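You operate a simulated robot arm through the tools that you are given. There is no shell and no other tool. Be economical: measure what you need, move in short steps, check, and stop when the job is done.

You are at the controls of a simulated robot arm. One attempt, no reset.

TASK
Weigh about 380 g of rice into the pan, then close the jar.
Fine: the pan on the scale; rest the lid before the coffee maker meanwhile; the jar stands where it stood, with its lid on.
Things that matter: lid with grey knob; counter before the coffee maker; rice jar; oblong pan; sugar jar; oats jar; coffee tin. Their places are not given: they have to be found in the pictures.

It is judged by the outcome, as a careful person would: the job done as asked, and still so three seconds after it is handed in. It fails if anything else is knocked over, pushed out of place, dropped, spilled or broken. A push-on lid holds only when it is set on centred and level and pressed home; a screw cap is set on level and turned clockwise until tight.

THE ROBOT
A 7-joint arm with a two-finger parallel gripper, fixed in place. Base frame: the origin is at the foot of the arm, x ahead of it, y to its left, z up. Units: cm, degrees, N and s.
With the tool pointing down near the work surface it reaches from about 26 to 76 cm from the base axis. Its first joint turns from -166.0 to 166.0 degrees. Payload 3.91 kg.
The tool frame sits at the grasp point between the pads (the TCP): z along the fingers, y along the line on which they close. The tips reach 3 cm beyond it. The gripper opens to 11 cm. The fingers are 2 cm wide and 1 cm thick; the gripper's body (4.8 by 11.2 cm) begins 5.5 cm behind the TCP.
Orientation is that of the tool frame in the base frame, as [roll, pitch, yaw] about the fixed x, y, z axes, in that order (R = Rz(yaw) Ry(pitch) Rx(roll)). With the fingers straight down and closing along the base's y, the tool's x points along the base's -x, its y along +y and its z along -z.

THE INTERFACE
- The arm moves only by the tool arm_command. Its argument "plan" is a list of rows, each a list of 3 entries, a list of its own where there are three numbers: the turn, a rotation vector about the tool's x, y, z in degrees, then the shift along the tool's x, y, z in cm, then the gripper command, from -1 (fully open) to 1 (shut), values between in proportion. In form: [[[rx, ry, rz], [tx, ty, tz], jaw], ...]. A call has 1 to 20 rows; each row shifts and turns the commanded pose from where the row before left it, along the tool's axes as they then stand. Each row takes 0.2 s and may step no farther than 5 cm and 8.6 degrees from the row before; otherwise, or with a gripper value out of range, the whole call is refused. Where a pose cannot be reached the arm comes as near as it can. A force on the tool above 40 N (or 10 N above the force at the start of the call, whichever is more), or a blocked arm, ends the call early, and 0.2 s more pass. The fingers move at their own pace (about 15.3 cm/s each) and stop on an object; they squeeze with about 28 N. The grip force told is the motor's: it shows also when the fingers shut on nothing. Time passes only in rows, and 0.2 s behind the last, so rows that do not move let the fingers close. It gives the time, the measured TCP pose, the force on the tool (base axes), the opening and the grip force at its end, in the units of the frame above (readings bear some noise).
- Cameras (640 x 400 px; columns grow to the right, rows downward): "scene" is fixed at [4.86, -50.19, 180.8]; the picture's right is [0.43, -0.90, 0.00], its down [-0.84, -0.40, -0.37] and it looks along [0.33, 0.16, -0.93] (base axes); focal length 313 px, centre (320, 200). "wrist" rides on the gripper at [-3.6, 0, -5.7] in the tool frame; the picture's right is [0.00, -1.00, 0.00], its down [0.97, 0.00, -0.24] and it looks along [0.24, 0.00, 0.97] (tool axes); focal length 218 px, centre (320, 200).
- get_image(camera): a new picture of that camera. No time passes.
- raise_lower(by): slides the trunk up (or, below 0, down) by that many cm; the arm rides with it, the base frame stays. It gives what a move gives, with no picture.
- locate(camera, pixels): for up to 12 pixels [column, row] of the newest picture of that camera ("zoom" is the newest enlarged one), the place [x, y, z] in the base frame of the surface seen there, good to about 0.2 cm. No time passes.
- zoom(camera, box): a new picture of the part [left, top, right, bottom] of that camera's present view, enlarged. No time passes.
- close_job(): hands the job in; it is judged then, once.

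Work in short steps. Measure before you move; look again where a grasp or a placing could have gone wrong, and mend it. You have 80 turns and 34 pictures in all, those below and enlarged ones among them. Open the gripper and draw the arm clear of the work before you hand the job in, unless the task says otherwise; then end with one line.

The tools are called after "Call:" by a JSON object that holds its "fn" and its "kwargs". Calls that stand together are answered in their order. arm_command: Moves the arm, as the interface text tells. Its arguments: {"type":"object","properties":{"plan":{"type":"array","items":{"type":"array"}}},"required":["plan"]} The other tools are called the same way: raise_lower (by) slides the trunk up or down; get_image (camera) takes a picture; locate (camera, pixels) gives the place of the surface under pixels of a picture; zoom (camera, box) takes an enlarged picture of a part of a camera's view; close_job () hands the job in.

At the start:

```text
time: 0.0
tcp_pos: [23.25, -30.32, 139.76]
ee_rot: [-179.9, 0.0, 180.0]
wrist_force: [-0.1, -0.7, -0.4]
finger_gap: 11.0
grasp_force: 0.0
trunk travel left (down, up): [-55.0, 6.0]
```

scene: 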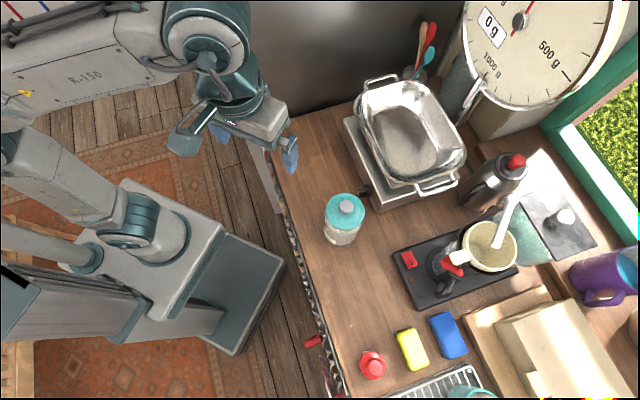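
wrist: 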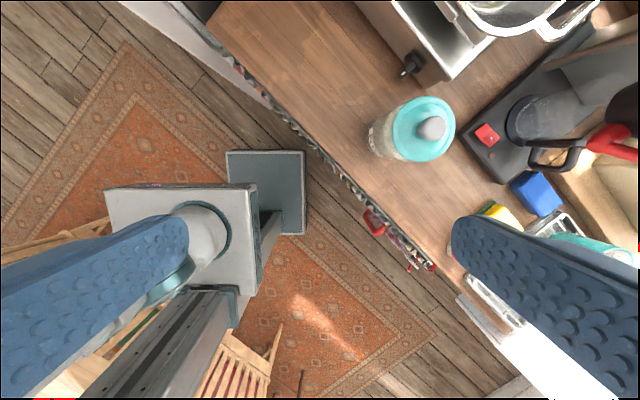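

The scene shows a teal-lidded jar with a grey knob near (345,218), the pan on a scale near (405,130), and a coffee maker near (450,265). I'll enlarge the scene and measure these places.

Call:
{"fn": "zoom", "kwargs": {"camera": "scene", "box": [280, 60, 540, 320]}}

Call:
{"fn": "locate", "kwargs": {"camera": "scene", "pixels": [[347, 206], [338, 200], [342, 240], [405, 140], [372, 95], [435, 92], [460, 155], [420, 180], [360, 280], [440, 185], [381, 79], [400, 260]]}}

```text
1.54 times, centred on (410, 190) of scene
```

zoom: 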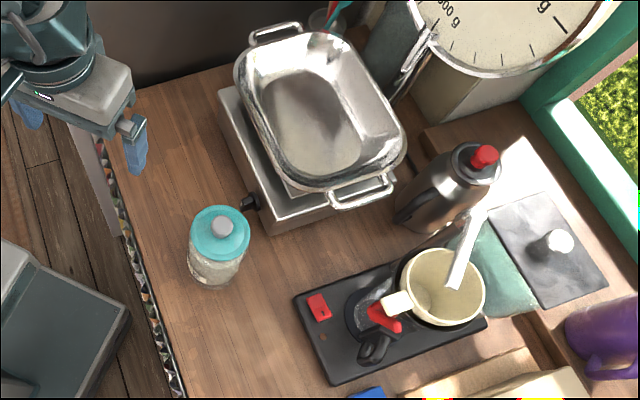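

```text
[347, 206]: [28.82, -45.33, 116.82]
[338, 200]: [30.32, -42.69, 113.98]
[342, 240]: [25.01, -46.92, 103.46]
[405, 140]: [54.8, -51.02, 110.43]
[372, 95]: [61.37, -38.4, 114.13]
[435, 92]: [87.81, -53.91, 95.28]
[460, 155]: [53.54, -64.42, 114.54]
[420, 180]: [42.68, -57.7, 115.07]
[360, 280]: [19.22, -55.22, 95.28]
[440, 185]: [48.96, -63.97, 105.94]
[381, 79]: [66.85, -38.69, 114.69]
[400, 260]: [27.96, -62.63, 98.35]
```

The counter near the jar measures about z=95.3 and the knob top about 116.8. I still need to identify which jar this is and find how the scale reads, so I'll enlarge the jar, the dial and the right lower corner.

Call:
{"fn": "zoom", "kwargs": {"camera": "scene", "box": [300, 170, 390, 260]}}

Call:
{"fn": "zoom", "kwargs": {"camera": "scene", "box": [440, 0, 640, 125]}}

Call:
{"fn": "zoom", "kwargs": {"camera": "wrist", "box": [340, 0, 640, 260]}}

```text
4.44 times, centred on (345, 215) of scene
```

zoom: 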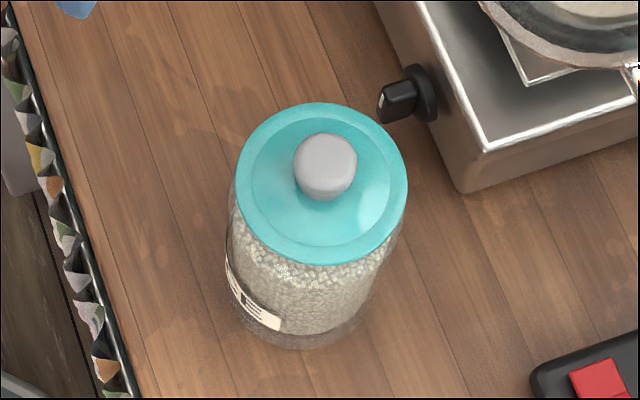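

```text
3.20 times, centred on (540, 62) of scene
```

zoom: 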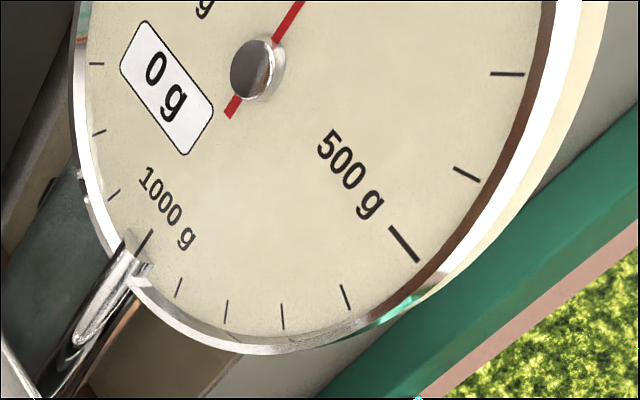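

```text
1.54 times, centred on (490, 130) of wrist
```

zoom: 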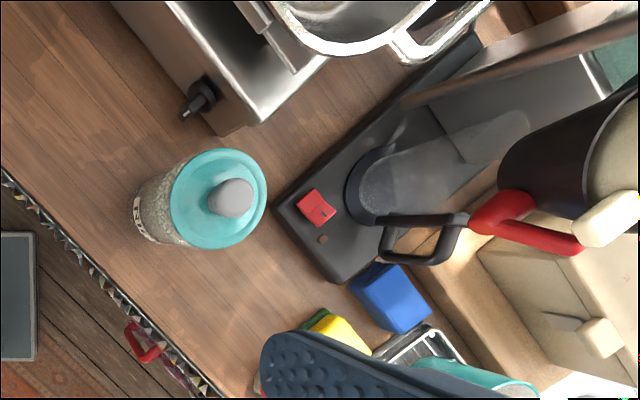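

The label is not legible, but the contents look like rice grains, and the dial reads 0 g. I'll measure the box under the pan, the dial and the surroundings to see whether the pan really is on the scale.

Call:
{"fn": "locate", "kwargs": {"camera": "scene", "pixels": [[365, 190], [383, 203], [350, 122], [375, 195], [520, 60], [477, 90], [505, 118], [470, 105], [450, 195], [490, 185], [515, 162], [400, 205]]}}

Call:
{"fn": "zoom", "kwargs": {"camera": "scene", "box": [335, 60, 535, 220]}}

```text
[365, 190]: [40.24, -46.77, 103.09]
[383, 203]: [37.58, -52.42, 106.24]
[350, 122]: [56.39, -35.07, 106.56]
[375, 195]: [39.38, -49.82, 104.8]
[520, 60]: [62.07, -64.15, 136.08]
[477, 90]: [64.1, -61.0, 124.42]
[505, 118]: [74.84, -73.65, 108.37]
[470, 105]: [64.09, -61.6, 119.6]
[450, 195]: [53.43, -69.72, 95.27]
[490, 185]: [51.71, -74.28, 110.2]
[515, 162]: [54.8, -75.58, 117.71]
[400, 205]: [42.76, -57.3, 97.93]
```

```text
2.50 times, centred on (435, 140) of scene
```

zoom: 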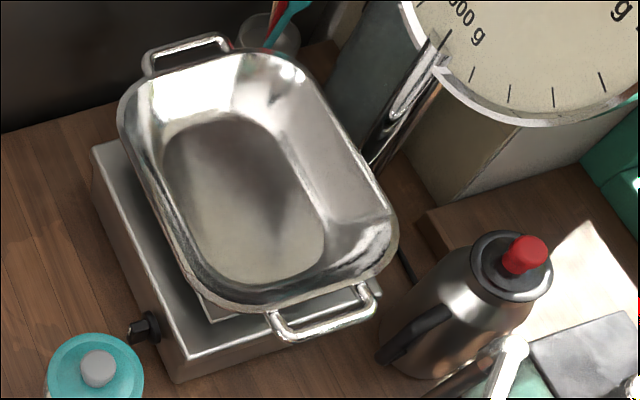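

The pan sits on the tray of the scale (knob at (365,190), dial on a post at (475,95)), tared at 0 g. I'll move above the lid knob at about (28.8,-45.3) and stay high, to refine its place and check the jar.

Call:
{"fn": "arm_command", "kwargs": {"plan": [[[0, 0, 0], [-1.4, -3.75, 1], -1], [[0, 0, 0], [-1.4, -3.75, 1], -1], [[0, 0, 0], [-1.4, -3.75, 1], -1], [[0, 0, 0], [-1.4, -3.75, 1], -1], [[0, 0, 0], [0, 0, 0], -1]]}}

Call:
{"fn": "get_image", "kwargs": {"camera": "wrist"}}

Call:
{"fn": "locate", "kwargs": {"camera": "scene", "pixels": [[397, 252], [419, 308], [372, 358], [408, 345], [470, 392], [291, 190], [313, 290], [370, 250], [370, 275], [385, 275], [360, 300], [380, 300]]}}

```text
time: 1.2
tcp_pos: [29.01, -45.3, 135.65]
ee_rot: [179.9, -0.1, 180.0]
wrist_force: [-1.1, -0.2, 0.2]
finger_gap: 11.02
grasp_force: 0.1
trunk travel left (down, up): [-55.0, 6.0]
```

```text
26 pictures are left
```

wrist: 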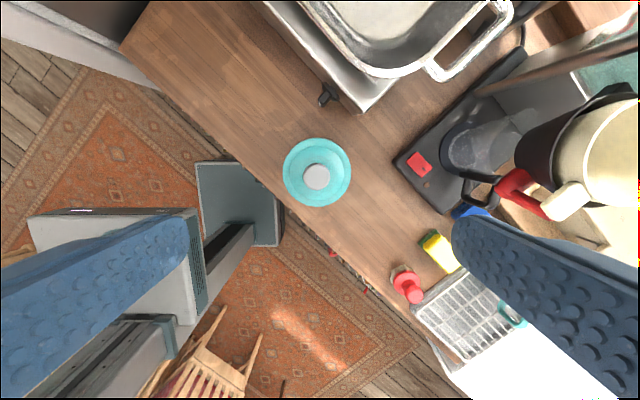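

```text
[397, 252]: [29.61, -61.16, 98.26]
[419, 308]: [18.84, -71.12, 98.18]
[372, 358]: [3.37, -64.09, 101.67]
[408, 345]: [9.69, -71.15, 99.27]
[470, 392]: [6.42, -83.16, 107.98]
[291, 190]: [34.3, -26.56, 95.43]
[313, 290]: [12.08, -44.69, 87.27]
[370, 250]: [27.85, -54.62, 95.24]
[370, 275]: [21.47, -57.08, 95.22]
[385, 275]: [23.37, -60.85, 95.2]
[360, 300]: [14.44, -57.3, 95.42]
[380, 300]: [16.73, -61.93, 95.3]
```

The wrist view shows the knob at (316,177) and the lid ring. I'll measure both there.

Call:
{"fn": "locate", "kwargs": {"camera": "wrist", "pixels": [[316, 177], [305, 177], [328, 177], [316, 165], [286, 172], [348, 172], [316, 141], [316, 204], [500, 270], [600, 260]]}}

Call:
{"fn": "zoom", "kwargs": {"camera": "wrist", "box": [240, 120, 400, 220]}}

```text
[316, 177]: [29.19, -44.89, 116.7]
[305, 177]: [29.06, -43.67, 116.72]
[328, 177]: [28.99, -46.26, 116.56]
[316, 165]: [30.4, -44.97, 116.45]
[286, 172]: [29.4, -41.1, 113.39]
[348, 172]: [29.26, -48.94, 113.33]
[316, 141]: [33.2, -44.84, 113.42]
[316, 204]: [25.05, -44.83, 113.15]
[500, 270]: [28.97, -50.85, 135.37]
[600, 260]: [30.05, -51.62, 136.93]
```

```text
4.00 times, centred on (320, 170) of wrist
```

zoom: 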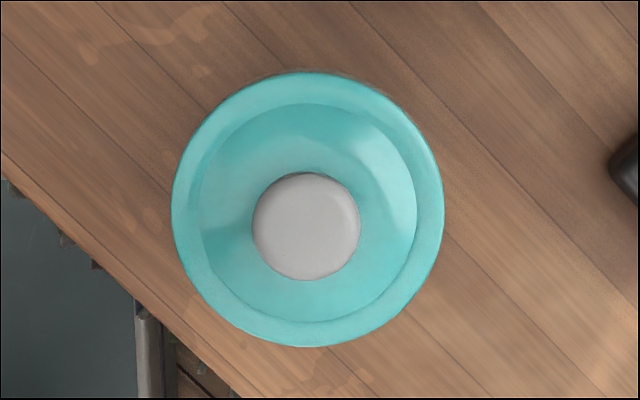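

Lid centre is (29.1,-44.95), knob top 116.7, lid top about 113.4 to 114. I'll lower with the fingers straddling the knob to TCP z of about 117.4 and close.

Call:
{"fn": "arm_command", "kwargs": {"plan": [[[0, 0, 0], [0, 0.35, 4], -0.3], [[0, 0, 0], [0, 0, 4], -0.3], [[0, 0, 0], [0, 0, 4], -0.3], [[0, 0, 0], [0, 0, 3.5], -0.3], [[0, 0, 0], [0, 0, 2.6], -0.3], [[0, 0, 0], [0, 0, 0], -0.3], [[0, 0, 0], [0, 0, 0], 1], [[0, 0, 0], [0, 0, 0], 1], [[0, 0, 0], [0, 0, 0], 1]]}}

```text
time: 3.2
tcp_pos: [29.01, -44.86, 117.63]
ee_rot: [-180.0, 0.0, -179.9]
wrist_force: [-1.4, 0.7, 0.5]
finger_gap: 3.03
grasp_force: 27.9
trunk travel left (down, up): [-55.0, 6.0]
```

The knob is held at gap 3.03. I'll lift slowly and watch the force.

Call:
{"fn": "arm_command", "kwargs": {"plan": [[[0, 0, 0], [0, 0, -0.3], 1], [[0, 0, 0], [0, 0, -0.3], 1], [[0, 0, 0], [0, 0, -0.4], 1], [[0, 0, 0], [0, 0, 0], 1]]}}

Call:
{"fn": "get_image", "kwargs": {"camera": "scene"}}

```text
time: 4.2
tcp_pos: [28.95, -44.89, 118.57]
ee_rot: [-179.9, 0.0, 179.9]
wrist_force: [-0.1, -0.7, -0.8]
finger_gap: 3.03
grasp_force: 28.2
trunk travel left (down, up): [-55.0, 6.0]
```

```text
24 pictures are left
```

scene: 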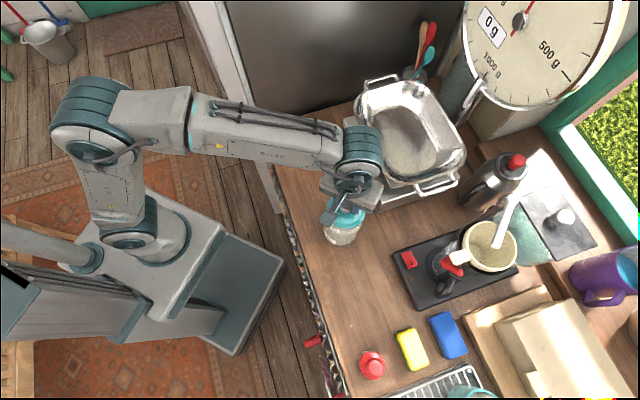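

No weight of the jar is felt (-0.8 N), so the lid seems off. I'll raise it and check, and locate the coffee maker's protruding parts.

Call:
{"fn": "arm_command", "kwargs": {"plan": [[[0, 0, 0], [0, 0, -3], 1], [[0, 0, 0], [0, 0, -4], 1], [[0, 0, 0], [0, 0, -4], 1], [[0, 0, 0], [3, -5, 0], 1], [[0, 0, 0], [3, -4, 0], 1], [[0, 0, 0], [2, -3.3, 0], 1], [[0, 0, 0], [0.6, -3, 0], 1], [[0, 0, 0], [0, 0, 0], 1]]}}

Call:
{"fn": "locate", "kwargs": {"camera": "scene", "pixels": [[440, 260], [458, 258], [490, 245], [440, 285], [407, 258], [500, 220]]}}

Call:
{"fn": "get_image", "kwargs": {"camera": "scene"}}

Call:
{"fn": "get_image", "kwargs": {"camera": "wrist"}}

```text
refused: row 4 steps farther than a row can; nothing moved
```

```text
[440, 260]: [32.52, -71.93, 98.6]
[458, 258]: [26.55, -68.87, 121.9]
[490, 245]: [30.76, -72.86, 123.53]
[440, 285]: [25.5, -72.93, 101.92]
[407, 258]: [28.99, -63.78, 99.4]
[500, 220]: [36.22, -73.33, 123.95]
```

```text
23 pictures are left
```

scene: 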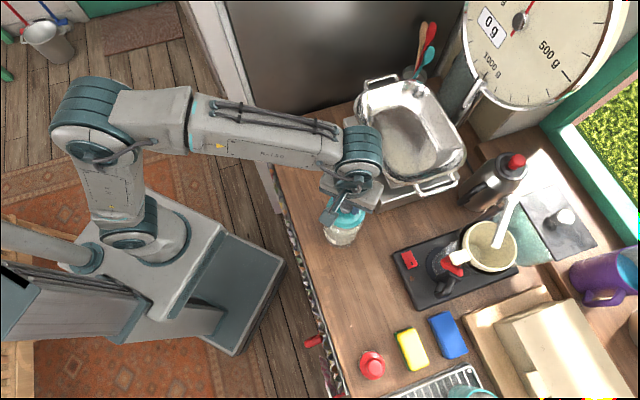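

```text
22 pictures are left
```

wrist: 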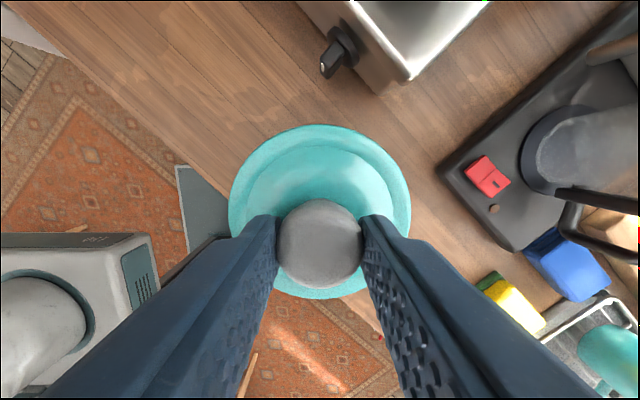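

The call was refused for a step over 5 cm. I'll resend it with smaller steps, ending above about (19.5,-58.6).

Call:
{"fn": "arm_command", "kwargs": {"plan": [[[0, 0, 0], [0, 0, -3], 1], [[0, 0, 0], [0, 0, -4], 1], [[0, 0, 0], [0, 0, -4], 1], [[0, 0, 0], [2.4, -3.43, 0], 1], [[0, 0, 0], [2.4, -3.43, 0], 1], [[0, 0, 0], [2.4, -3.43, 0], 1], [[0, 0, 0], [2.4, -3.43, 0], 1], [[0, 0, 0], [0, 0, 0], 1]]}}

Call:
{"fn": "get_image", "kwargs": {"camera": "scene"}}

```text
time: 6.0
tcp_pos: [19.32, -58.51, 129.68]
ee_rot: [180.0, 0.1, -179.9]
wrist_force: [0.3, -0.6, -1.5]
finger_gap: 3.0
grasp_force: 28.0
trunk travel left (down, up): [-55.0, 6.0]
```

```text
21 pictures are left
```

scene: 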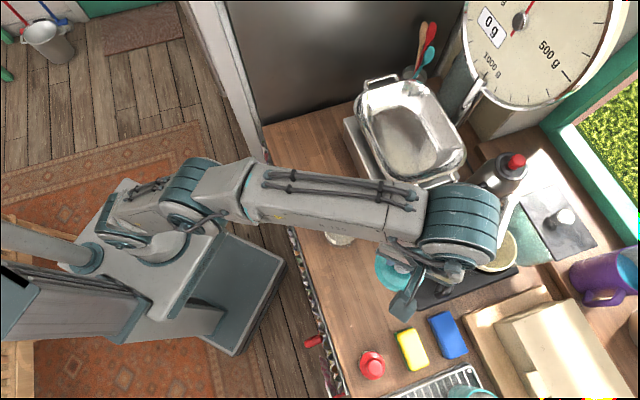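

The lid is lifted clear. Before lowering, I'll check the height of the forearm and wrist joint against the jar and coffee maker.

Call:
{"fn": "locate", "kwargs": {"camera": "scene", "pixels": [[460, 225], [495, 215], [480, 260], [425, 235], [340, 210], [340, 238], [400, 225], [250, 185], [190, 180], [425, 185], [450, 275], [395, 270]]}}

```text
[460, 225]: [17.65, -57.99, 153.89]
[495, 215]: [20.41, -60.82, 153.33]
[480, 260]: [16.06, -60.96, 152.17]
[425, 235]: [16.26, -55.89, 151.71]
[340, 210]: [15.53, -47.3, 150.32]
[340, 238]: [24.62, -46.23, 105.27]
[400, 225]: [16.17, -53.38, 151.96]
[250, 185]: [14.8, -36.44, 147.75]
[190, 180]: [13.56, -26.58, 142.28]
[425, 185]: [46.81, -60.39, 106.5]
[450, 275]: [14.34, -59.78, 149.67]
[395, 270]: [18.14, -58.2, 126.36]
```

The forearm is near x=15, z=150, so it stays clear of jar and coffee maker when lowering. I'll go down and finish with small steps until contact.

Call:
{"fn": "arm_command", "kwargs": {"plan": [[[0, 0, 0], [0, 0, 4.5], 1], [[0, 0, 0], [0, 0, 4.5], 1], [[0, 0, 0], [0, 0, 4.5], 1], [[0, 0, 0], [0, 0, 4.5], 1], [[0, 0, 0], [0, 0, 4], 1], [[0, 0, 0], [0, 0, 2.5], 1], [[0, 0, 0], [0, 0, 1.5], 1], [[0, 0, 0], [0, 0, 0], 1]]}}

Call:
{"fn": "get_image", "kwargs": {"camera": "scene"}}

```text
time: 7.8
tcp_pos: [19.36, -58.75, 103.56]
ee_rot: [-180.0, 0.0, 180.0]
wrist_force: [0.1, 0.4, -1.0]
finger_gap: 3.06
grasp_force: 27.9
trunk travel left (down, up): [-55.0, 6.0]
```

```text
20 pictures are left
```

scene: 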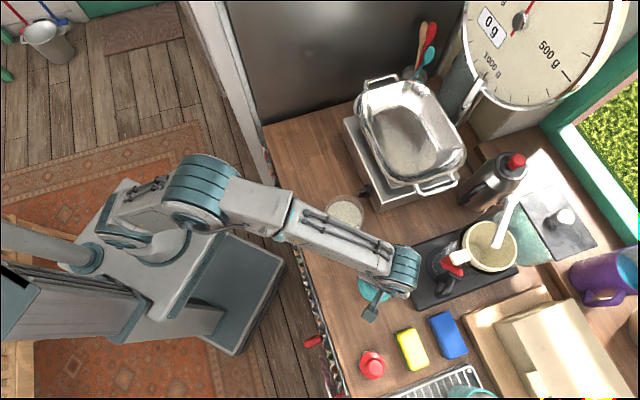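

The jar stands open with rice visible at (345,210). I'll lower the lid further in small steps, feeling for contact.

Call:
{"fn": "arm_command", "kwargs": {"plan": [[[0, 0, 0], [0, 0, 0.4], 1], [[0, 0, 0], [0, 0, 0.4], 1], [[0, 0, 0], [0, 0, 0.4], 1], [[0, 0, 0], [0, 0, 0.3], 1], [[0, 0, 0], [0, 0, 0], 1]]}}

```text
time: 9.0
tcp_pos: [19.41, -58.64, 101.97]
ee_rot: [180.0, 0.0, 180.0]
wrist_force: [0.3, 0.4, -0.2]
finger_gap: 3.0
grasp_force: 28.2
trunk travel left (down, up): [-55.0, 6.0]
```

No contact yet at 101.97; continuing down.

Call:
{"fn": "arm_command", "kwargs": {"plan": [[[0, 0, 0], [0, 0, 0.3], 1], [[0, 0, 0], [0, 0, 0.3], 1], [[0, 0, 0], [0, 0, 0.3], 1], [[0, 0, 0], [0, 0, 0], 1]]}}

Call:
{"fn": "zoom", "kwargs": {"camera": "scene", "box": [340, 230, 440, 330]}}

```text
time: 10.0
tcp_pos: [19.25, -58.65, 101.13]
ee_rot: [-180.0, 0.0, 180.0]
wrist_force: [0.6, -0.5, 0.1]
finger_gap: 3.02
grasp_force: 28.3
trunk travel left (down, up): [-55.0, 6.0]
```

```text
4.00 times, centred on (390, 280) of scene
```

zoom: 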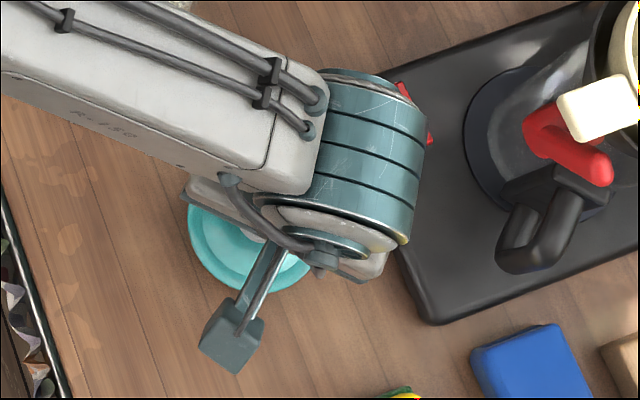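

The lid rim is visible near zoom (200,240). I'll measure its height above the counter.

Call:
{"fn": "locate", "kwargs": {"camera": "zoom", "pixels": [[200, 240], [215, 275], [245, 286], [215, 225], [170, 280]]}}

```text
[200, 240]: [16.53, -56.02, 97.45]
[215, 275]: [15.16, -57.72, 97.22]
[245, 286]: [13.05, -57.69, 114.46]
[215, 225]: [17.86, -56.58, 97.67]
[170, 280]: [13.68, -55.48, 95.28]
```

The lid top is at about 97.4, so it is nearly down. I'll continue in 0.2 cm steps.

Call:
{"fn": "arm_command", "kwargs": {"plan": [[[0, 0, 0], [0, 0, 0.2], 1], [[0, 0, 0], [0, 0, 0.2], 1], [[0, 0, 0], [0, 0, 0], 1]]}}

```text
time: 10.8
tcp_pos: [19.37, -58.63, 100.69]
ee_rot: [180.0, 0.0, 179.9]
wrist_force: [-0.3, 0.0, -0.5]
finger_gap: 3.0
grasp_force: 27.9
trunk travel left (down, up): [-55.0, 6.0]
```

Still no contact; two more small steps.

Call:
{"fn": "arm_command", "kwargs": {"plan": [[[0, 0, 0], [0, 0, 0.2], 1], [[0, 0, 0], [0, 0, 0.2], 1], [[0, 0, 0], [0, 0, 0], 1]]}}

```text
time: 11.6
tcp_pos: [19.27, -58.67, 100.45]
ee_rot: [180.0, 0.0, 180.0]
wrist_force: [0.0, 0.5, 1.6]
finger_gap: 3.03
grasp_force: 27.5
trunk travel left (down, up): [-55.0, 6.0]
```

It moved less than commanded and the force turned up (+1.6 N), so contact has begun. I'll open, then raise clear and look.

Call:
{"fn": "arm_command", "kwargs": {"plan": [[[0, 0, 0], [0, 0, 0.1], 1], [[0, 0, 0], [0, 0, 0], 0.3], [[0, 0, 0], [0, 0, 0], 0.0], [[0, 0, 0], [0, 0, -2], 0.0], [[0, 0, 0], [0, 0, -4], 0], [[0, 0, 0], [0, 0, -5], 0], [[0, 0, 0], [0, 0, -5], -1], [[0, 0, 0], [0, 0, -5], -1], [[0, 0, 0], [0, 0, 0], -1]]}}

Call:
{"fn": "get_image", "kwargs": {"camera": "wrist"}}

```text
time: 13.6
tcp_pos: [19.21, -58.62, 121.2]
ee_rot: [-180.0, 0.0, -180.0]
wrist_force: [0.0, -0.3, 0.6]
finger_gap: 10.99
grasp_force: 0.0
trunk travel left (down, up): [-55.0, 6.0]
```

```text
18 pictures are left
```

wrist: 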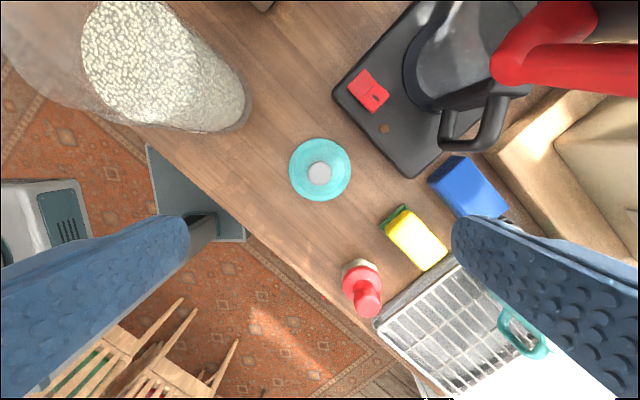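

The lid rests flat at (320,172) before the coffee maker. I'll measure the lid and the jar's rim, rice and base.

Call:
{"fn": "locate", "kwargs": {"camera": "wrist", "pixels": [[319, 173], [292, 168], [348, 168], [150, 60], [110, 90], [200, 75], [225, 120], [245, 100], [90, 30], [200, 125], [30, 100], [15, 60]]}}

Call:
{"fn": "zoom", "kwargs": {"camera": "wrist", "box": [0, 0, 260, 160]}}

```text
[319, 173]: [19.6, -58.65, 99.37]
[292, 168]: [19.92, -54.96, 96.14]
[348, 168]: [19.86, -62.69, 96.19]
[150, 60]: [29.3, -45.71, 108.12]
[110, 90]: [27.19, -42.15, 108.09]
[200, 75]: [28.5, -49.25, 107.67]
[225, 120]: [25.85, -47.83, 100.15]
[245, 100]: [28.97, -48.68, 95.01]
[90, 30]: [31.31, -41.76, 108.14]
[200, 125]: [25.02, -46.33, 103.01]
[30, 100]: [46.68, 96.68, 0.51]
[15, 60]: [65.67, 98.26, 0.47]
```

```text
2.46 times, centred on (130, 80) of wrist
```

zoom: 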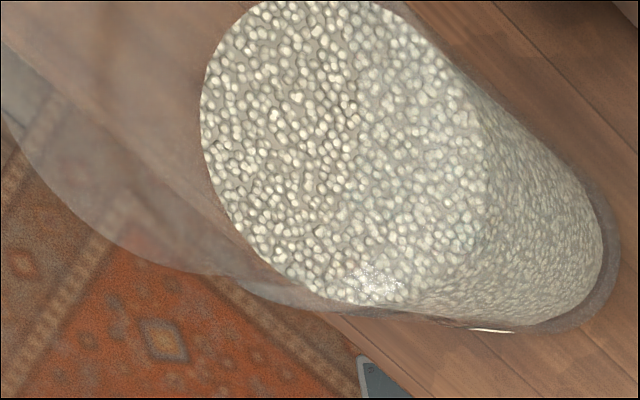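

The lid is down: knob at (19.6,-58.65,99.4) and rim on the counter. The jar's rice level is z=108.1 at centre (29,-45), with the wall about 4 cm from centre. I'll lift, move over the jar high up, and yaw 57° ready for a horizontal side grasp.

Call:
{"fn": "arm_command", "kwargs": {"plan": [[[0, 0, 0], [0, 0, -4.7], -1], [[0, 0, 0], [0, 0, -4.7], -1], [[0, 0, 0], [0, 0, -4.7], -1], [[0, 0, 0], [0, 0, -4.7], -1], [[0, 0, 0], [-2.4, 3.4, 0], -1], [[0, 0, 0], [-2.4, 3.4, 0], -1], [[0, 0, 0], [-2.4, 3.4, 0], -1], [[0, 0, 0], [-2.4, 3.4, 0], -1], [[0, 0, 8.14], [0, 0, 0], -1], [[0, 0, 8.14], [0, 0, 0], -1], [[0, 0, 8.14], [0, 0, 0], -1], [[0, 0, 8.14], [0, 0, 0], -1], [[0, 0, 8.14], [0, 0, 0], -1], [[0, 0, 8.14], [0, 0, 0], -1], [[0, 0, 8.14], [0, 0, 0], -1], [[0, 0, 0], [0, 0, 0], -1]]}}

```text
time: 17.0
tcp_pos: [28.72, -44.58, 132.62]
ee_rot: [180.0, 0.0, 122.9]
wrist_force: [-0.1, -0.5, 0.2]
finger_gap: 10.99
grasp_force: 0.1
out of reach, approached as far as the arm can: row 3, 4
trunk travel left (down, up): [-55.0, 6.0]
```

The tool is above the jar at z=132.6 with yaw 123. I'll now pitch the tool to horizontal about its y axis, camera side up.

Call:
{"fn": "arm_command", "kwargs": {"plan": [[[0, -8.182, 0], [0, 0, 0], -1], [[0, -8.182, 0], [0, 0, 0], -1], [[0, -8.182, 0], [0, 0, 0], -1], [[0, -8.182, 0], [0, 0, 0], -1], [[0, -8.182, 0], [0, 0, 0], -1], [[0, -8.182, 0], [0, 0, 0], -1], [[0, -8.182, 0], [0, 0, 0], -1], [[0, -8.182, 0], [0, 0, 0], -1], [[0, -8.182, 0], [0, 0, 0], -1], [[0, -8.182, 0], [0, 0, 0], -1], [[0, -8.182, 0], [0, 0, 0], -1], [[0, 0, 0], [0, 0, 0], -1]]}}

Call:
{"fn": "get_image", "kwargs": {"camera": "scene"}}

```text
time: 19.6
tcp_pos: [28.74, -44.66, 132.51]
ee_rot: [25.8, 89.9, -31.2]
wrist_force: [-0.4, 0.2, -0.2]
finger_gap: 10.98
grasp_force: 0.1
trunk travel left (down, up): [-55.0, 6.0]
```

```text
16 pictures are left
```

scene: 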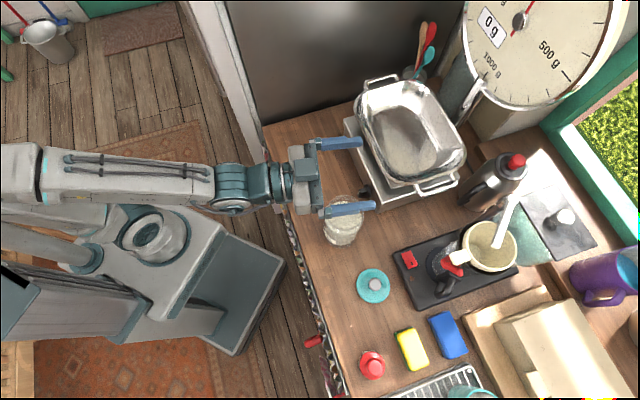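

The tool is horizontal (heading -57°), straddling above the jar. I'll lower straight down around the jar to z of about 106 with the jaws fully open.

Call:
{"fn": "arm_command", "kwargs": {"plan": [[[0, 0, 0], [4, 0, 0], -1], [[0, 0, 0], [4, 0, 0], -1], [[0, 0, 0], [4, 0, 0], -1], [[0, 0, 0], [4, 0, 0], -1], [[0, 0, 0], [3, 0, 0], -1], [[0, 0, 0], [3, 0, 0], -1], [[0, 0, 0], [2.5, 0, 0], -1], [[0, 0, 0], [2, 0, 0.3], -1], [[0, 0, 0], [0, 0, 0], -1]]}}

Call:
{"fn": "get_image", "kwargs": {"camera": "wrist"}}

```text
time: 21.6
tcp_pos: [28.82, -44.75, 106.04]
ee_rot: [-53.6, 90.0, -110.5]
wrist_force: [0.8, 0.2, -0.5]
finger_gap: 11.0
grasp_force: 0.1
trunk travel left (down, up): [-55.0, 6.0]
```

```text
15 pictures are left
```

wrist: 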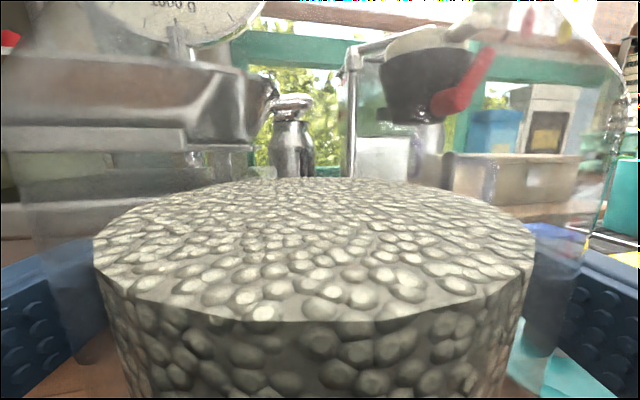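

The jar is centred between the fingers (rice columns 95 to 535). I'll close gently on it.

Call:
{"fn": "arm_command", "kwargs": {"plan": [[[0, 0, 0], [0, 0, 0], -0.6], [[0, 0, 0], [0, 0, 0], 0], [[0, 0, 0], [0, 0, 0], 1], [[0, 0, 0], [0, 0, 0], 1], [[0, 0, 0], [0, 0, 0], 1]]}}

```text
time: 22.8
tcp_pos: [28.79, -44.8, 105.92]
ee_rot: [174.5, 89.8, 117.5]
wrist_force: [3.5, 1.3, -0.2]
finger_gap: 9.43
grasp_force: 28.0
trunk travel left (down, up): [-55.0, 6.0]
```

The jar is held with gap 9.43. I'll lift it 20 cm straight up and check weight and surroundings.

Call:
{"fn": "arm_command", "kwargs": {"plan": [[[0, 0, 0], [-0.5, 0, 0], 1], [[0, 0, 0], [-1.5, 0, 0], 1], [[0, 0, 0], [-3, 0, 0], 1], [[0, 0, 0], [-4, 0, 0], 1], [[0, 0, 0], [-4, 0, 0], 1], [[0, 0, 0], [-4, 0, 0], 1], [[0, 0, 0], [-4, 0, 0], 1], [[0, 0, 0], [-2, 0, 0], 1], [[0, 0, 0], [0, 0, 0], 1]]}}

Call:
{"fn": "get_image", "kwargs": {"camera": "scene"}}

Call:
{"fn": "locate", "kwargs": {"camera": "scene", "pixels": [[354, 100], [430, 84], [466, 152], [385, 178], [395, 81], [425, 185], [363, 140], [448, 118], [300, 112], [345, 100], [345, 70], [470, 60]]}}

```text
time: 24.8
tcp_pos: [28.87, -44.93, 128.92]
ee_rot: [-172.7, 89.8, 130.5]
wrist_force: [-0.4, -0.1, -10.6]
finger_gap: 9.44
grasp_force: 28.0
trunk travel left (down, up): [-55.0, 6.0]
```

```text
14 pictures are left
```

scene: 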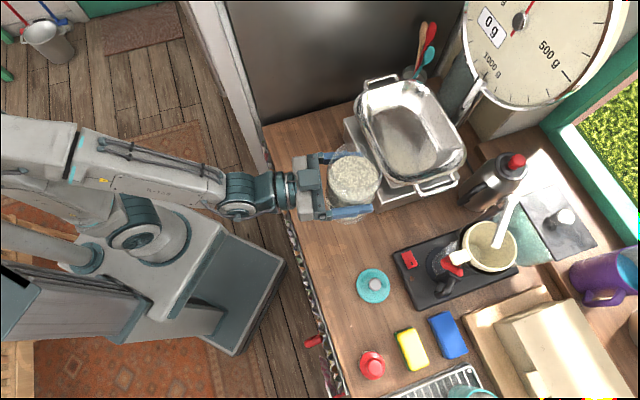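

```text
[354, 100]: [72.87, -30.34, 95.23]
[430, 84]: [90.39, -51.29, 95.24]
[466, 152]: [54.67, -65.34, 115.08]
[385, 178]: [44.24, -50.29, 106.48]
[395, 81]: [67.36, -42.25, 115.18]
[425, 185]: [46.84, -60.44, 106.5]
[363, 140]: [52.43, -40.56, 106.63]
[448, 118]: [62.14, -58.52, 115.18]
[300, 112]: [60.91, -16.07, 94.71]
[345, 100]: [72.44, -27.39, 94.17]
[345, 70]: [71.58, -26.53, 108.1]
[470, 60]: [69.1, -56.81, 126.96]
```

The jar weighs about 10.6 N with the rice. The pan centre is near (54.8,-51.1,115), with its long axis along (0.81,0.58), nearly square to the tool heading. I'll carry the jar to about (49,-55) so that its mouth can tip left over the pan centre.

Call:
{"fn": "arm_command", "kwargs": {"plan": [[[0, 0, 0], [-0.8, 0, 0], 1], [[0, 0, 0], [-0.8, 0, 0], 1], [[0, 0, 0], [0, 0.9, 1.5], 1], [[0, 0, 0], [0, 1.3, 2.2], 1], [[0, 0, 0], [0, 1.4, 2.4], 1], [[0, 0, 0], [0, 1.4, 2.4], 1], [[0, 0, 0], [0, 1.4, 2.4], 1], [[0, 0, 0], [0, 1.4, 2.4], 1], [[0, 0, 0], [0, 1.4, 2.4], 1], [[0, 0, 0], [0, 1.3, 2.1], 1], [[0, 0, 0], [0, 0.85, 1.5], 1], [[0, 0, 0], [0, 0, 0], 1]]}}

Call:
{"fn": "get_image", "kwargs": {"camera": "scene"}}

```text
time: 27.4
tcp_pos: [49.12, -54.91, 130.72]
ee_rot: [174.7, 89.9, 117.6]
wrist_force: [0.4, -0.4, -10.0]
finger_gap: 9.43
grasp_force: 28.2
trunk travel left (down, up): [-55.0, 6.0]
```

```text
13 pictures are left
```

scene: 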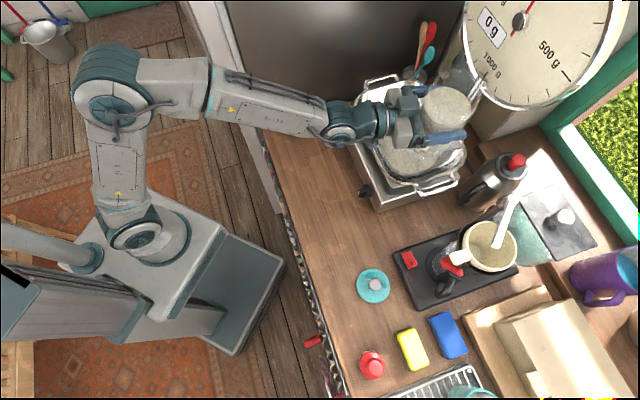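

The jar is over the pan's right part with nothing close. I'll start tilting left (negative about tool z) to about 50° and look.

Call:
{"fn": "arm_command", "kwargs": {"plan": [[[0, 0, -5], [0, 0, 0], 1], [[0, 0, -7], [0, 0, 0], 1], [[0, 0, -7.5], [0, 0, 0], 1], [[0, 0, -7.5], [0, 0, 0], 1], [[0, 0, -7.5], [0, 0, 0], 1], [[0, 0, -6], [0, 0, 0], 1], [[0, 0, -4.5], [0, 0, 0], 1], [[0, 0, 0], [0, 0, 0], 1]]}}

Call:
{"fn": "zoom", "kwargs": {"camera": "scene", "box": [360, 0, 560, 200]}}

```text
time: 29.2
tcp_pos: [49.04, -54.92, 130.48]
ee_rot: [-90.2, 44.9, -147.0]
wrist_force: [-0.3, -0.1, -10.2]
finger_gap: 9.43
grasp_force: 28.1
trunk travel left (down, up): [-55.0, 6.0]
```

```text
2.00 times, centred on (460, 100) of scene
```

zoom: 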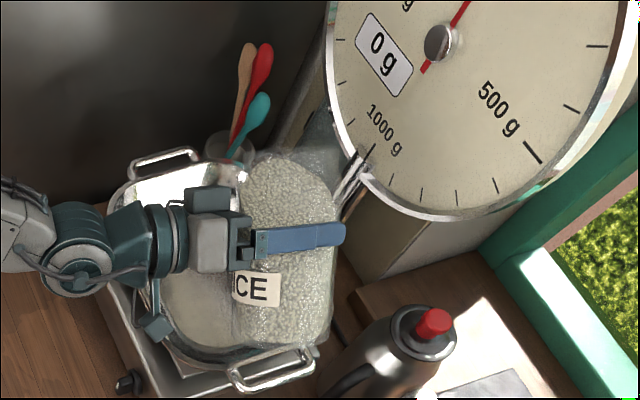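

The label reads "…CE", so this is the rice jar, and the scale still shows 0 g. I'll tilt further in small steps to about 62° and watch the weight.

Call:
{"fn": "arm_command", "kwargs": {"plan": [[[0, 0, -4], [0, 0, 0], 1], [[0, 0, -4], [0, 0, 0], 1], [[0, 0, -3], [0.5, 0.8, 0], 1], [[0, 0, -3], [0.5, 0.9, 0], 1], [[0, 0, -3], [0.5, 0.9, 0], 1], [[0, 0, 0], [0, 0, 0], 1]]}}

```text
time: 30.6
tcp_pos: [49.19, -54.8, 127.5]
ee_rot: [-90.1, 27.9, -147.1]
wrist_force: [0.1, -1.0, -10.7]
finger_gap: 9.43
grasp_force: 28.1
trunk travel left (down, up): [-55.0, 6.0]
```

The force is still about 10.5 N, so there is no flow at 62°. I'll continue to about 72°.

Call:
{"fn": "arm_command", "kwargs": {"plan": [[[0, 0, -2.5], [0, 0, 0], 1], [[0, 0, -2.5], [0, 0, 0], 1], [[0, 0, -2.5], [0, 0, 0], 1], [[0, 0, -2.5], [0, 0, 0], 1], [[0, 0, 0], [0, 0, 0], 1], [[0, 0, 0], [0, 0, 0], 1]]}}

Call:
{"fn": "zoom", "kwargs": {"camera": "scene", "box": [360, 0, 560, 200]}}

```text
time: 32.0
tcp_pos: [49.26, -54.83, 127.62]
ee_rot: [-90.1, 18.0, -146.9]
wrist_force: [-0.6, 0.4, -9.7]
finger_gap: 9.43
grasp_force: 28.3
trunk travel left (down, up): [-55.0, 6.0]
```

```text
2.00 times, centred on (460, 100) of scene
```

zoom: 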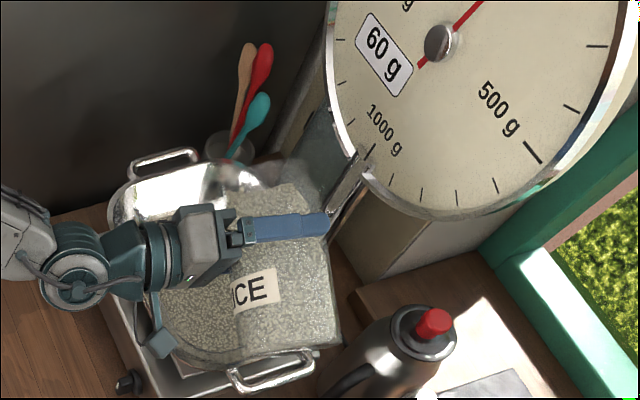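

The scale shows 60 g at 72°. I'll tilt 4° more, hold, and watch how it settles.

Call:
{"fn": "arm_command", "kwargs": {"plan": [[[0, 0, -2], [0, 0, 0], 1], [[0, 0, -2], [0, 0, 0], 1], [[0, 0, 0], [0, 0, 0], 1], [[0, 0, 0], [0, 0, 0], 1], [[0, 0, 0], [0, 0, 0], 1]]}}

Call:
{"fn": "zoom", "kwargs": {"camera": "scene", "box": [360, 0, 560, 200]}}

```text
time: 33.2
tcp_pos: [49.21, -54.71, 127.55]
ee_rot: [-90.1, 14.0, -147.0]
wrist_force: [0.8, -0.3, -9.3]
finger_gap: 9.43
grasp_force: 27.7
trunk travel left (down, up): [-55.0, 6.0]
```

```text
2.00 times, centred on (460, 100) of scene
```

zoom: 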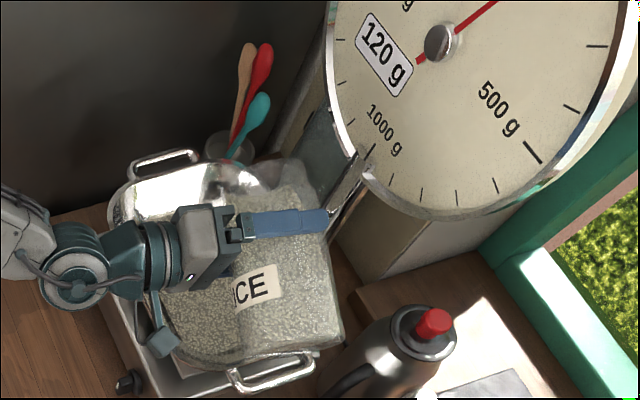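

Now 120 g at 76°. I'll tilt 5° more with the same hold.

Call:
{"fn": "arm_command", "kwargs": {"plan": [[[0, 0, -2.5], [0, 0, 0], 1], [[0, 0, -2.5], [0, 0, 0], 1], [[0, 0, 0], [0, 0, 0], 1], [[0, 0, 0], [0, 0, 0], 1], [[0, 0, 0], [0, 0, 0], 1]]}}

Call:
{"fn": "zoom", "kwargs": {"camera": "scene", "box": [360, 0, 560, 200]}}

```text
time: 34.4
tcp_pos: [49.2, -54.75, 127.62]
ee_rot: [-90.1, 8.8, -147.0]
wrist_force: [-0.4, 1.2, -8.2]
finger_gap: 9.41
grasp_force: 27.8
trunk travel left (down, up): [-55.0, 6.0]
```

```text
2.00 times, centred on (460, 100) of scene
```

zoom: 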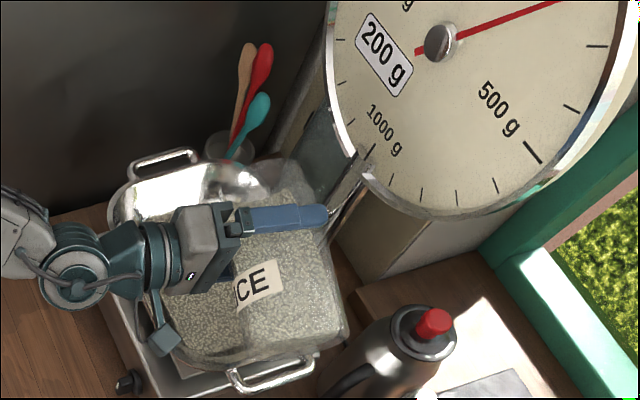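

200 g at 81°, about 16 g per degree. I'll tilt 6° more.

Call:
{"fn": "arm_command", "kwargs": {"plan": [[[0, 0, -2], [0, 0, 0], 1], [[0, 0, -2], [0, 0, 0], 1], [[0, 0, -2], [0, 0, 0], 1], [[0, 0, 0], [0, 0, 0], 1], [[0, 0, 0], [0, 0, 0], 1], [[0, 0, 0], [0, 0, 0], 1]]}}

Call:
{"fn": "zoom", "kwargs": {"camera": "scene", "box": [360, 0, 560, 200]}}

```text
time: 35.8
tcp_pos: [49.18, -54.81, 127.65]
ee_rot: [-90.1, 3.1, -147.0]
wrist_force: [-0.1, -0.2, -6.7]
finger_gap: 9.43
grasp_force: 28.5
trunk travel left (down, up): [-55.0, 6.0]
```

```text
2.00 times, centred on (460, 100) of scene
```

zoom: 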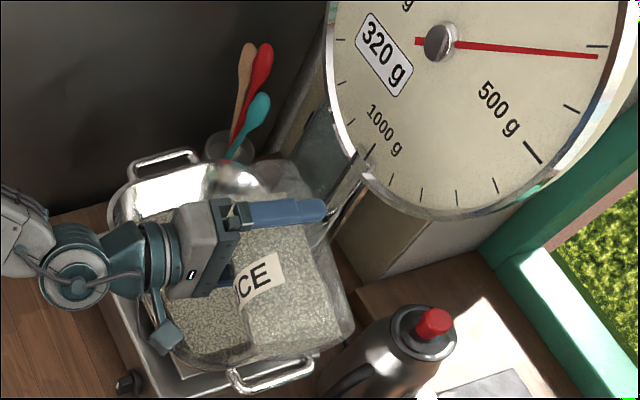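

320 g at 87°, about 20 g per degree. I'll add 2° and hold briefly.

Call:
{"fn": "arm_command", "kwargs": {"plan": [[[0, 0, -2], [0, 0, 0], 1], [[0, 0, 0], [0, 0, 0], 1], [[0, 0, 0], [0, 0, 0], 1], [[0, 0, 0], [0, 0, 0], 1]]}}

Call:
{"fn": "zoom", "kwargs": {"camera": "scene", "box": [440, 0, 560, 75]}}

```text
time: 36.8
tcp_pos: [49.14, -54.67, 127.66]
ee_rot: [-90.1, 0.9, -147.0]
wrist_force: [0.0, 0.6, -8.0]
finger_gap: 9.42
grasp_force: 28.2
trunk travel left (down, up): [-55.0, 6.0]
```

```text
5.33 times, centred on (500, 38) of scene
```

zoom: 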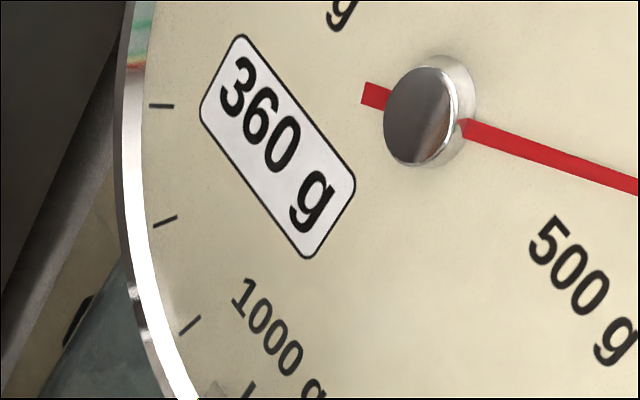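

360 g at 89°. I'll add 0.9°, hold, then tilt back enough to stop the flow and read.

Call:
{"fn": "arm_command", "kwargs": {"plan": [[[0, 0, -0.9], [0, 0, 0], 1], [[0, 0, 0], [0, 0, 0], 1], [[0, 0, 0], [0, 0, 0], 1], [[0, 0, 0], [0, 0, 0], 1], [[0, 0, 5], [0, 0, 0], 1], [[0, 0, 7], [0, 0, 0], 1], [[0, 0, 7], [0, 0, 0], 1], [[0, 0, 0], [0, 0, 0], 1]]}}

Call:
{"fn": "zoom", "kwargs": {"camera": "scene", "box": [360, 0, 560, 200]}}

```text
time: 38.6
tcp_pos: [49.15, -54.7, 127.62]
ee_rot: [-90.2, 19.2, -147.1]
wrist_force: [0.4, 0.0, -6.7]
finger_gap: 9.41
grasp_force: 28.5
trunk travel left (down, up): [-55.0, 6.0]
```

```text
2.00 times, centred on (460, 100) of scene
```

zoom: 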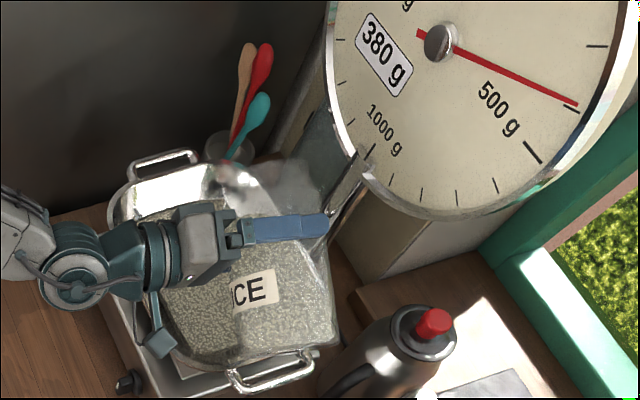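

The scale shows 380 g. I'll raise 3 cm and bring the jar upright (70.9° back).

Call:
{"fn": "arm_command", "kwargs": {"plan": [[[0, 0, 0], [-0.5, -1.5, 0], 1], [[0, 0, 0], [-0.55, -1.5, 0], 1], [[0, 0, 6], [0, 0, 0], 1], [[0, 0, 8], [0, 0, 0], 1], [[0, 0, 8], [0, 0, 0], 1], [[0, 0, 8], [0, 0, 0], 1], [[0, 0, 8], [0, 0, 0], 1], [[0, 0, 8], [0, 0, 0], 1], [[0, 0, 8], [0, 0, 0], 1], [[0, 0, 8], [0, 0, 0], 1], [[0, 0, 5], [0, 0, 0], 1], [[0, 0, 3.9], [0, 0, 0], 1], [[0, 0, 0], [0, 0, 0], 1]]}}

```text
time: 41.4
tcp_pos: [49.17, -54.69, 130.89]
ee_rot: [133.1, 89.8, 76.0]
wrist_force: [-0.3, 0.7, -7.0]
finger_gap: 9.44
grasp_force: 27.9
trunk travel left (down, up): [-55.0, 6.0]
```

The jar is upright. I'll carry it back the same way to above its spot (28.8,-44.8).

Call:
{"fn": "arm_command", "kwargs": {"plan": [[[0, 0, 0], [0, -0.85, -1.5], 1], [[0, 0, 0], [0, -1.3, -2.2], 1], [[0, 0, 0], [0, -1.4, -2.4], 1], [[0, 0, 0], [0, -1.4, -2.4], 1], [[0, 0, 0], [0, -1.4, -2.4], 1], [[0, 0, 0], [0, -1.4, -2.4], 1], [[0, 0, 0], [0, -1.45, -2.4], 1], [[0, 0, 0], [0, -1.4, -2.4], 1], [[0, 0, 0], [0, -0.99, -1.49], 1], [[0, 0, 0], [0, 0, 0], 1]]}}

```text
time: 43.6
tcp_pos: [28.75, -44.58, 130.81]
ee_rot: [177.6, 89.9, 120.7]
wrist_force: [-1.2, -0.1, -7.2]
finger_gap: 9.45
grasp_force: 27.5
trunk travel left (down, up): [-55.0, 6.0]
```

Above the spot at z=130.8. I'll lower to just above the counter, the last bit slowly.

Call:
{"fn": "arm_command", "kwargs": {"plan": [[[0, 0, 0], [4, -0.1, 0.2], 1], [[0, 0, 0], [4, 0, 0], 1], [[0, 0, 0], [4, 0, 0], 1], [[0, 0, 0], [4, 0, 0], 1], [[0, 0, 0], [4, 0, 0], 1], [[0, 0, 0], [2.5, 0, 0], 1], [[0, 0, 0], [1.3, 0, 0], 1], [[0, 0, 0], [0.6, 0, 0], 1], [[0, 0, 0], [0, 0, 0], 1]]}}

```text
time: 45.6
tcp_pos: [28.77, -44.9, 106.5]
ee_rot: [165.4, 89.9, 108.6]
wrist_force: [-0.9, 0.2, -7.5]
finger_gap: 9.46
grasp_force: 28.4
trunk travel left (down, up): [-55.0, 6.0]
```

Now the last 0.6 cm in fine steps until contact.

Call:
{"fn": "arm_command", "kwargs": {"plan": [[[0, 0, 0], [0.2, 0, 0], 1], [[0, 0, 0], [0.2, 0, 0], 1], [[0, 0, 0], [0.15, 0, 0], 1], [[0, 0, 0], [0, 0, 0], 1]]}}

```text
time: 46.6
tcp_pos: [28.67, -44.85, 106.04]
ee_rot: [-1.4, 89.8, -58.4]
wrist_force: [0.3, -0.3, 7.4]
finger_gap: 9.42
grasp_force: 28.5
trunk travel left (down, up): [-55.0, 6.0]
```

The force turned to +7.4 N: the jar is standing on the counter. I'll open and raise straight up, as I came in.

Call:
{"fn": "arm_command", "kwargs": {"plan": [[[0, 0, 0], [0, 0, 0], 0.6], [[0, 0, 0], [0, 0, 0], -0.8], [[0, 0, 0], [0, 0, 0], -1], [[0, 0, 0], [0, 0, 0], -1], [[0, 0, 0], [-2, 0, 0], -1], [[0, 0, 0], [-4, 0, 0], -1], [[0, 0, 0], [-4, 0, 0], -1], [[0, 0, 0], [-4, 0, 0], -1], [[0, 0, 0], [-4, 0, 0], -1], [[0, 0, 0], [-4, 0, 0], -1], [[0, 0, 0], [-4, 0, 0], -1], [[0, 0, 0], [0, 0, 0], -1]]}}

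Call:
{"fn": "get_image", "kwargs": {"camera": "scene"}}

```text
time: 49.2
tcp_pos: [28.71, -44.97, 132.09]
ee_rot: [29.0, 90.0, -28.0]
wrist_force: [0.5, 0.7, 0.2]
finger_gap: 11.01
grasp_force: 0.0
trunk travel left (down, up): [-55.0, 6.0]
```

```text
5 pictures are left
```

scene: 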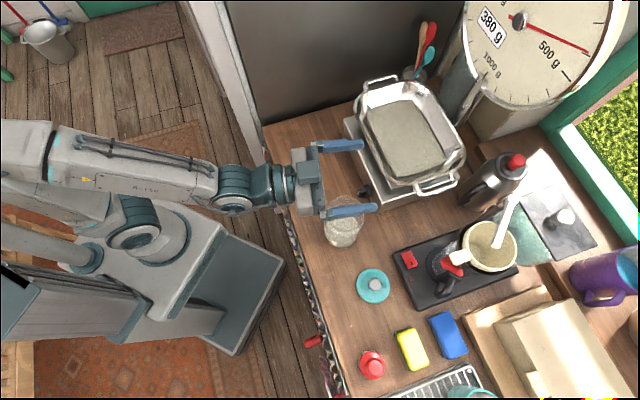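

The scale shows 380 g, the jar is back in place and the lid rests at (373,286). I'll turn the tool back to pointing down with its yaw as at the start.

Call:
{"fn": "arm_command", "kwargs": {"plan": [[[0, 8.182, 0], [0, 0, 0], -1], [[0, 8.182, 0], [0, 0, 0], -1], [[0, 8.182, 0], [0, 0, 0], -1], [[0, 8.182, 0], [0, 0, 0], -1], [[0, 8.182, 0], [0, 0, 0], -1], [[0, 8.182, 0], [0, 0, 0], -1], [[0, 8.182, 0], [0, 0, 0], -1], [[0, 8.182, 0], [0, 0, 0], -1], [[0, 8.182, 0], [0, 0, 0], -1], [[0, 8.182, 0], [0, 0, 0], -1], [[0, 8.182, 0], [0, 0, 0], -1], [[0, 0, -8.14], [0, 0, 0], -1], [[0, 0, -8.14], [0, 0, 0], -1], [[0, 0, -8.14], [0, 0, 0], -1], [[0, 0, -8.14], [0, 0, 0], -1], [[0, 0, -8.14], [0, 0, 0], -1], [[0, 0, -8.14], [0, 0, 0], -1], [[0, 0, -8.14], [0, 0, 0], -1], [[0, 0, 0], [0, 0, 0], -1]]}}

Call:
{"fn": "get_image", "kwargs": {"camera": "wrist"}}

```text
time: 53.2
tcp_pos: [28.77, -44.83, 131.84]
ee_rot: [-180.0, 0.0, -179.9]
wrist_force: [0.5, -0.2, 0.3]
finger_gap: 11.01
grasp_force: 0.0
trunk travel left (down, up): [-55.0, 6.0]
```

```text
4 pictures are left
```

wrist: 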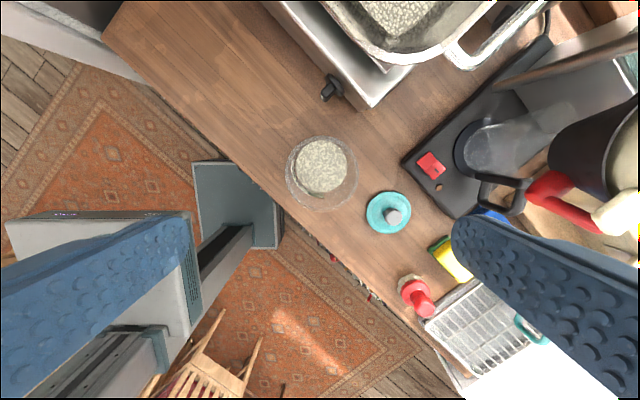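

The jar rim appears as a circle centred near (321,173), and the lid knob is at (393,215). I'll measure both.

Call:
{"fn": "locate", "kwargs": {"camera": "wrist", "pixels": [[287, 172], [356, 172], [321, 137], [321, 209], [286, 172], [357, 173], [393, 215], [367, 210], [411, 211], [389, 192], [389, 233]]}}

Call:
{"fn": "zoom", "kwargs": {"camera": "wrist", "box": [260, 110, 420, 250]}}

```text
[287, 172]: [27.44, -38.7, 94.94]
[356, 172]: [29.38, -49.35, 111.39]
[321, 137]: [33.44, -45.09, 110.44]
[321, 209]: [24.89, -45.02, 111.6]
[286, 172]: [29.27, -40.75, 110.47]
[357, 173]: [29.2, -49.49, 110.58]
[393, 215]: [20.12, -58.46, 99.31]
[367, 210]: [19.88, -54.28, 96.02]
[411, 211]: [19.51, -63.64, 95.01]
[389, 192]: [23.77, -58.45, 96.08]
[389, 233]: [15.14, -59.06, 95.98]
```

```text
2.86 times, centred on (340, 180) of wrist
```

zoom: 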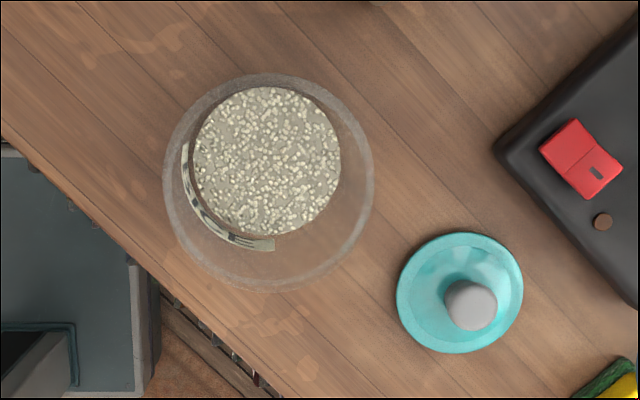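

Jar centre is (29.17,-45.07) and lid centre about (19.45,-58.7). I'll move above the lid at z of about 105 and check the pose before the final descent.

Call:
{"fn": "arm_command", "kwargs": {"plan": [[[0, 0, 0], [2.36, -3.46, 1], -1], [[0, 0, 0], [2.36, -3.46, 1], -1], [[0, 0, 0], [2.36, -3.46, 1], -1], [[0, 0, 0], [2.36, -3.46, 0], -1], [[0, 0, 0], [0, 0, 4.5], -0.3], [[0, 0, 0], [0, 0, 4.5], -0.3], [[0, 0, 0], [0, 0, 4.5], -0.3], [[0, 0, 0], [0, 0, 4.5], -0.3], [[0, 0, 0], [0, 0, 4], -0.3], [[0, 0, 0], [0, 0, 0], -0.3]]}}

```text
time: 55.4
tcp_pos: [19.36, -58.5, 106.93]
ee_rot: [-180.0, 0.0, -180.0]
wrist_force: [-0.4, -0.2, 0.1]
finger_gap: 7.19
grasp_force: 0.1
trunk travel left (down, up): [-55.0, 6.0]
```

At (19.36,-58.5,106.9). I'll descend 6.4 cm to the earlier grasp height and close on the knob, then lift a little.

Call:
{"fn": "arm_command", "kwargs": {"plan": [[[0, 0, 0], [0, -0.15, 3], -0.3], [[0, 0, 0], [0, 0, 2.2], -0.3], [[0, 0, 0], [0, 0, 1.2], -0.3], [[0, 0, 0], [0, 0, 0], -0.3], [[0, 0, 0], [0, 0, 0], 0.3], [[0, 0, 0], [0, 0, 0], 1], [[0, 0, 0], [0, 0, 0], 1], [[0, 0, 0], [0, 0, 0], 1]]}}

```text
time: 57.2
tcp_pos: [19.42, -58.81, 100.41]
ee_rot: [-180.0, -0.1, 179.9]
wrist_force: [0.8, -0.9, -0.7]
finger_gap: 3.02
grasp_force: 27.8
trunk travel left (down, up): [-55.0, 6.0]
```

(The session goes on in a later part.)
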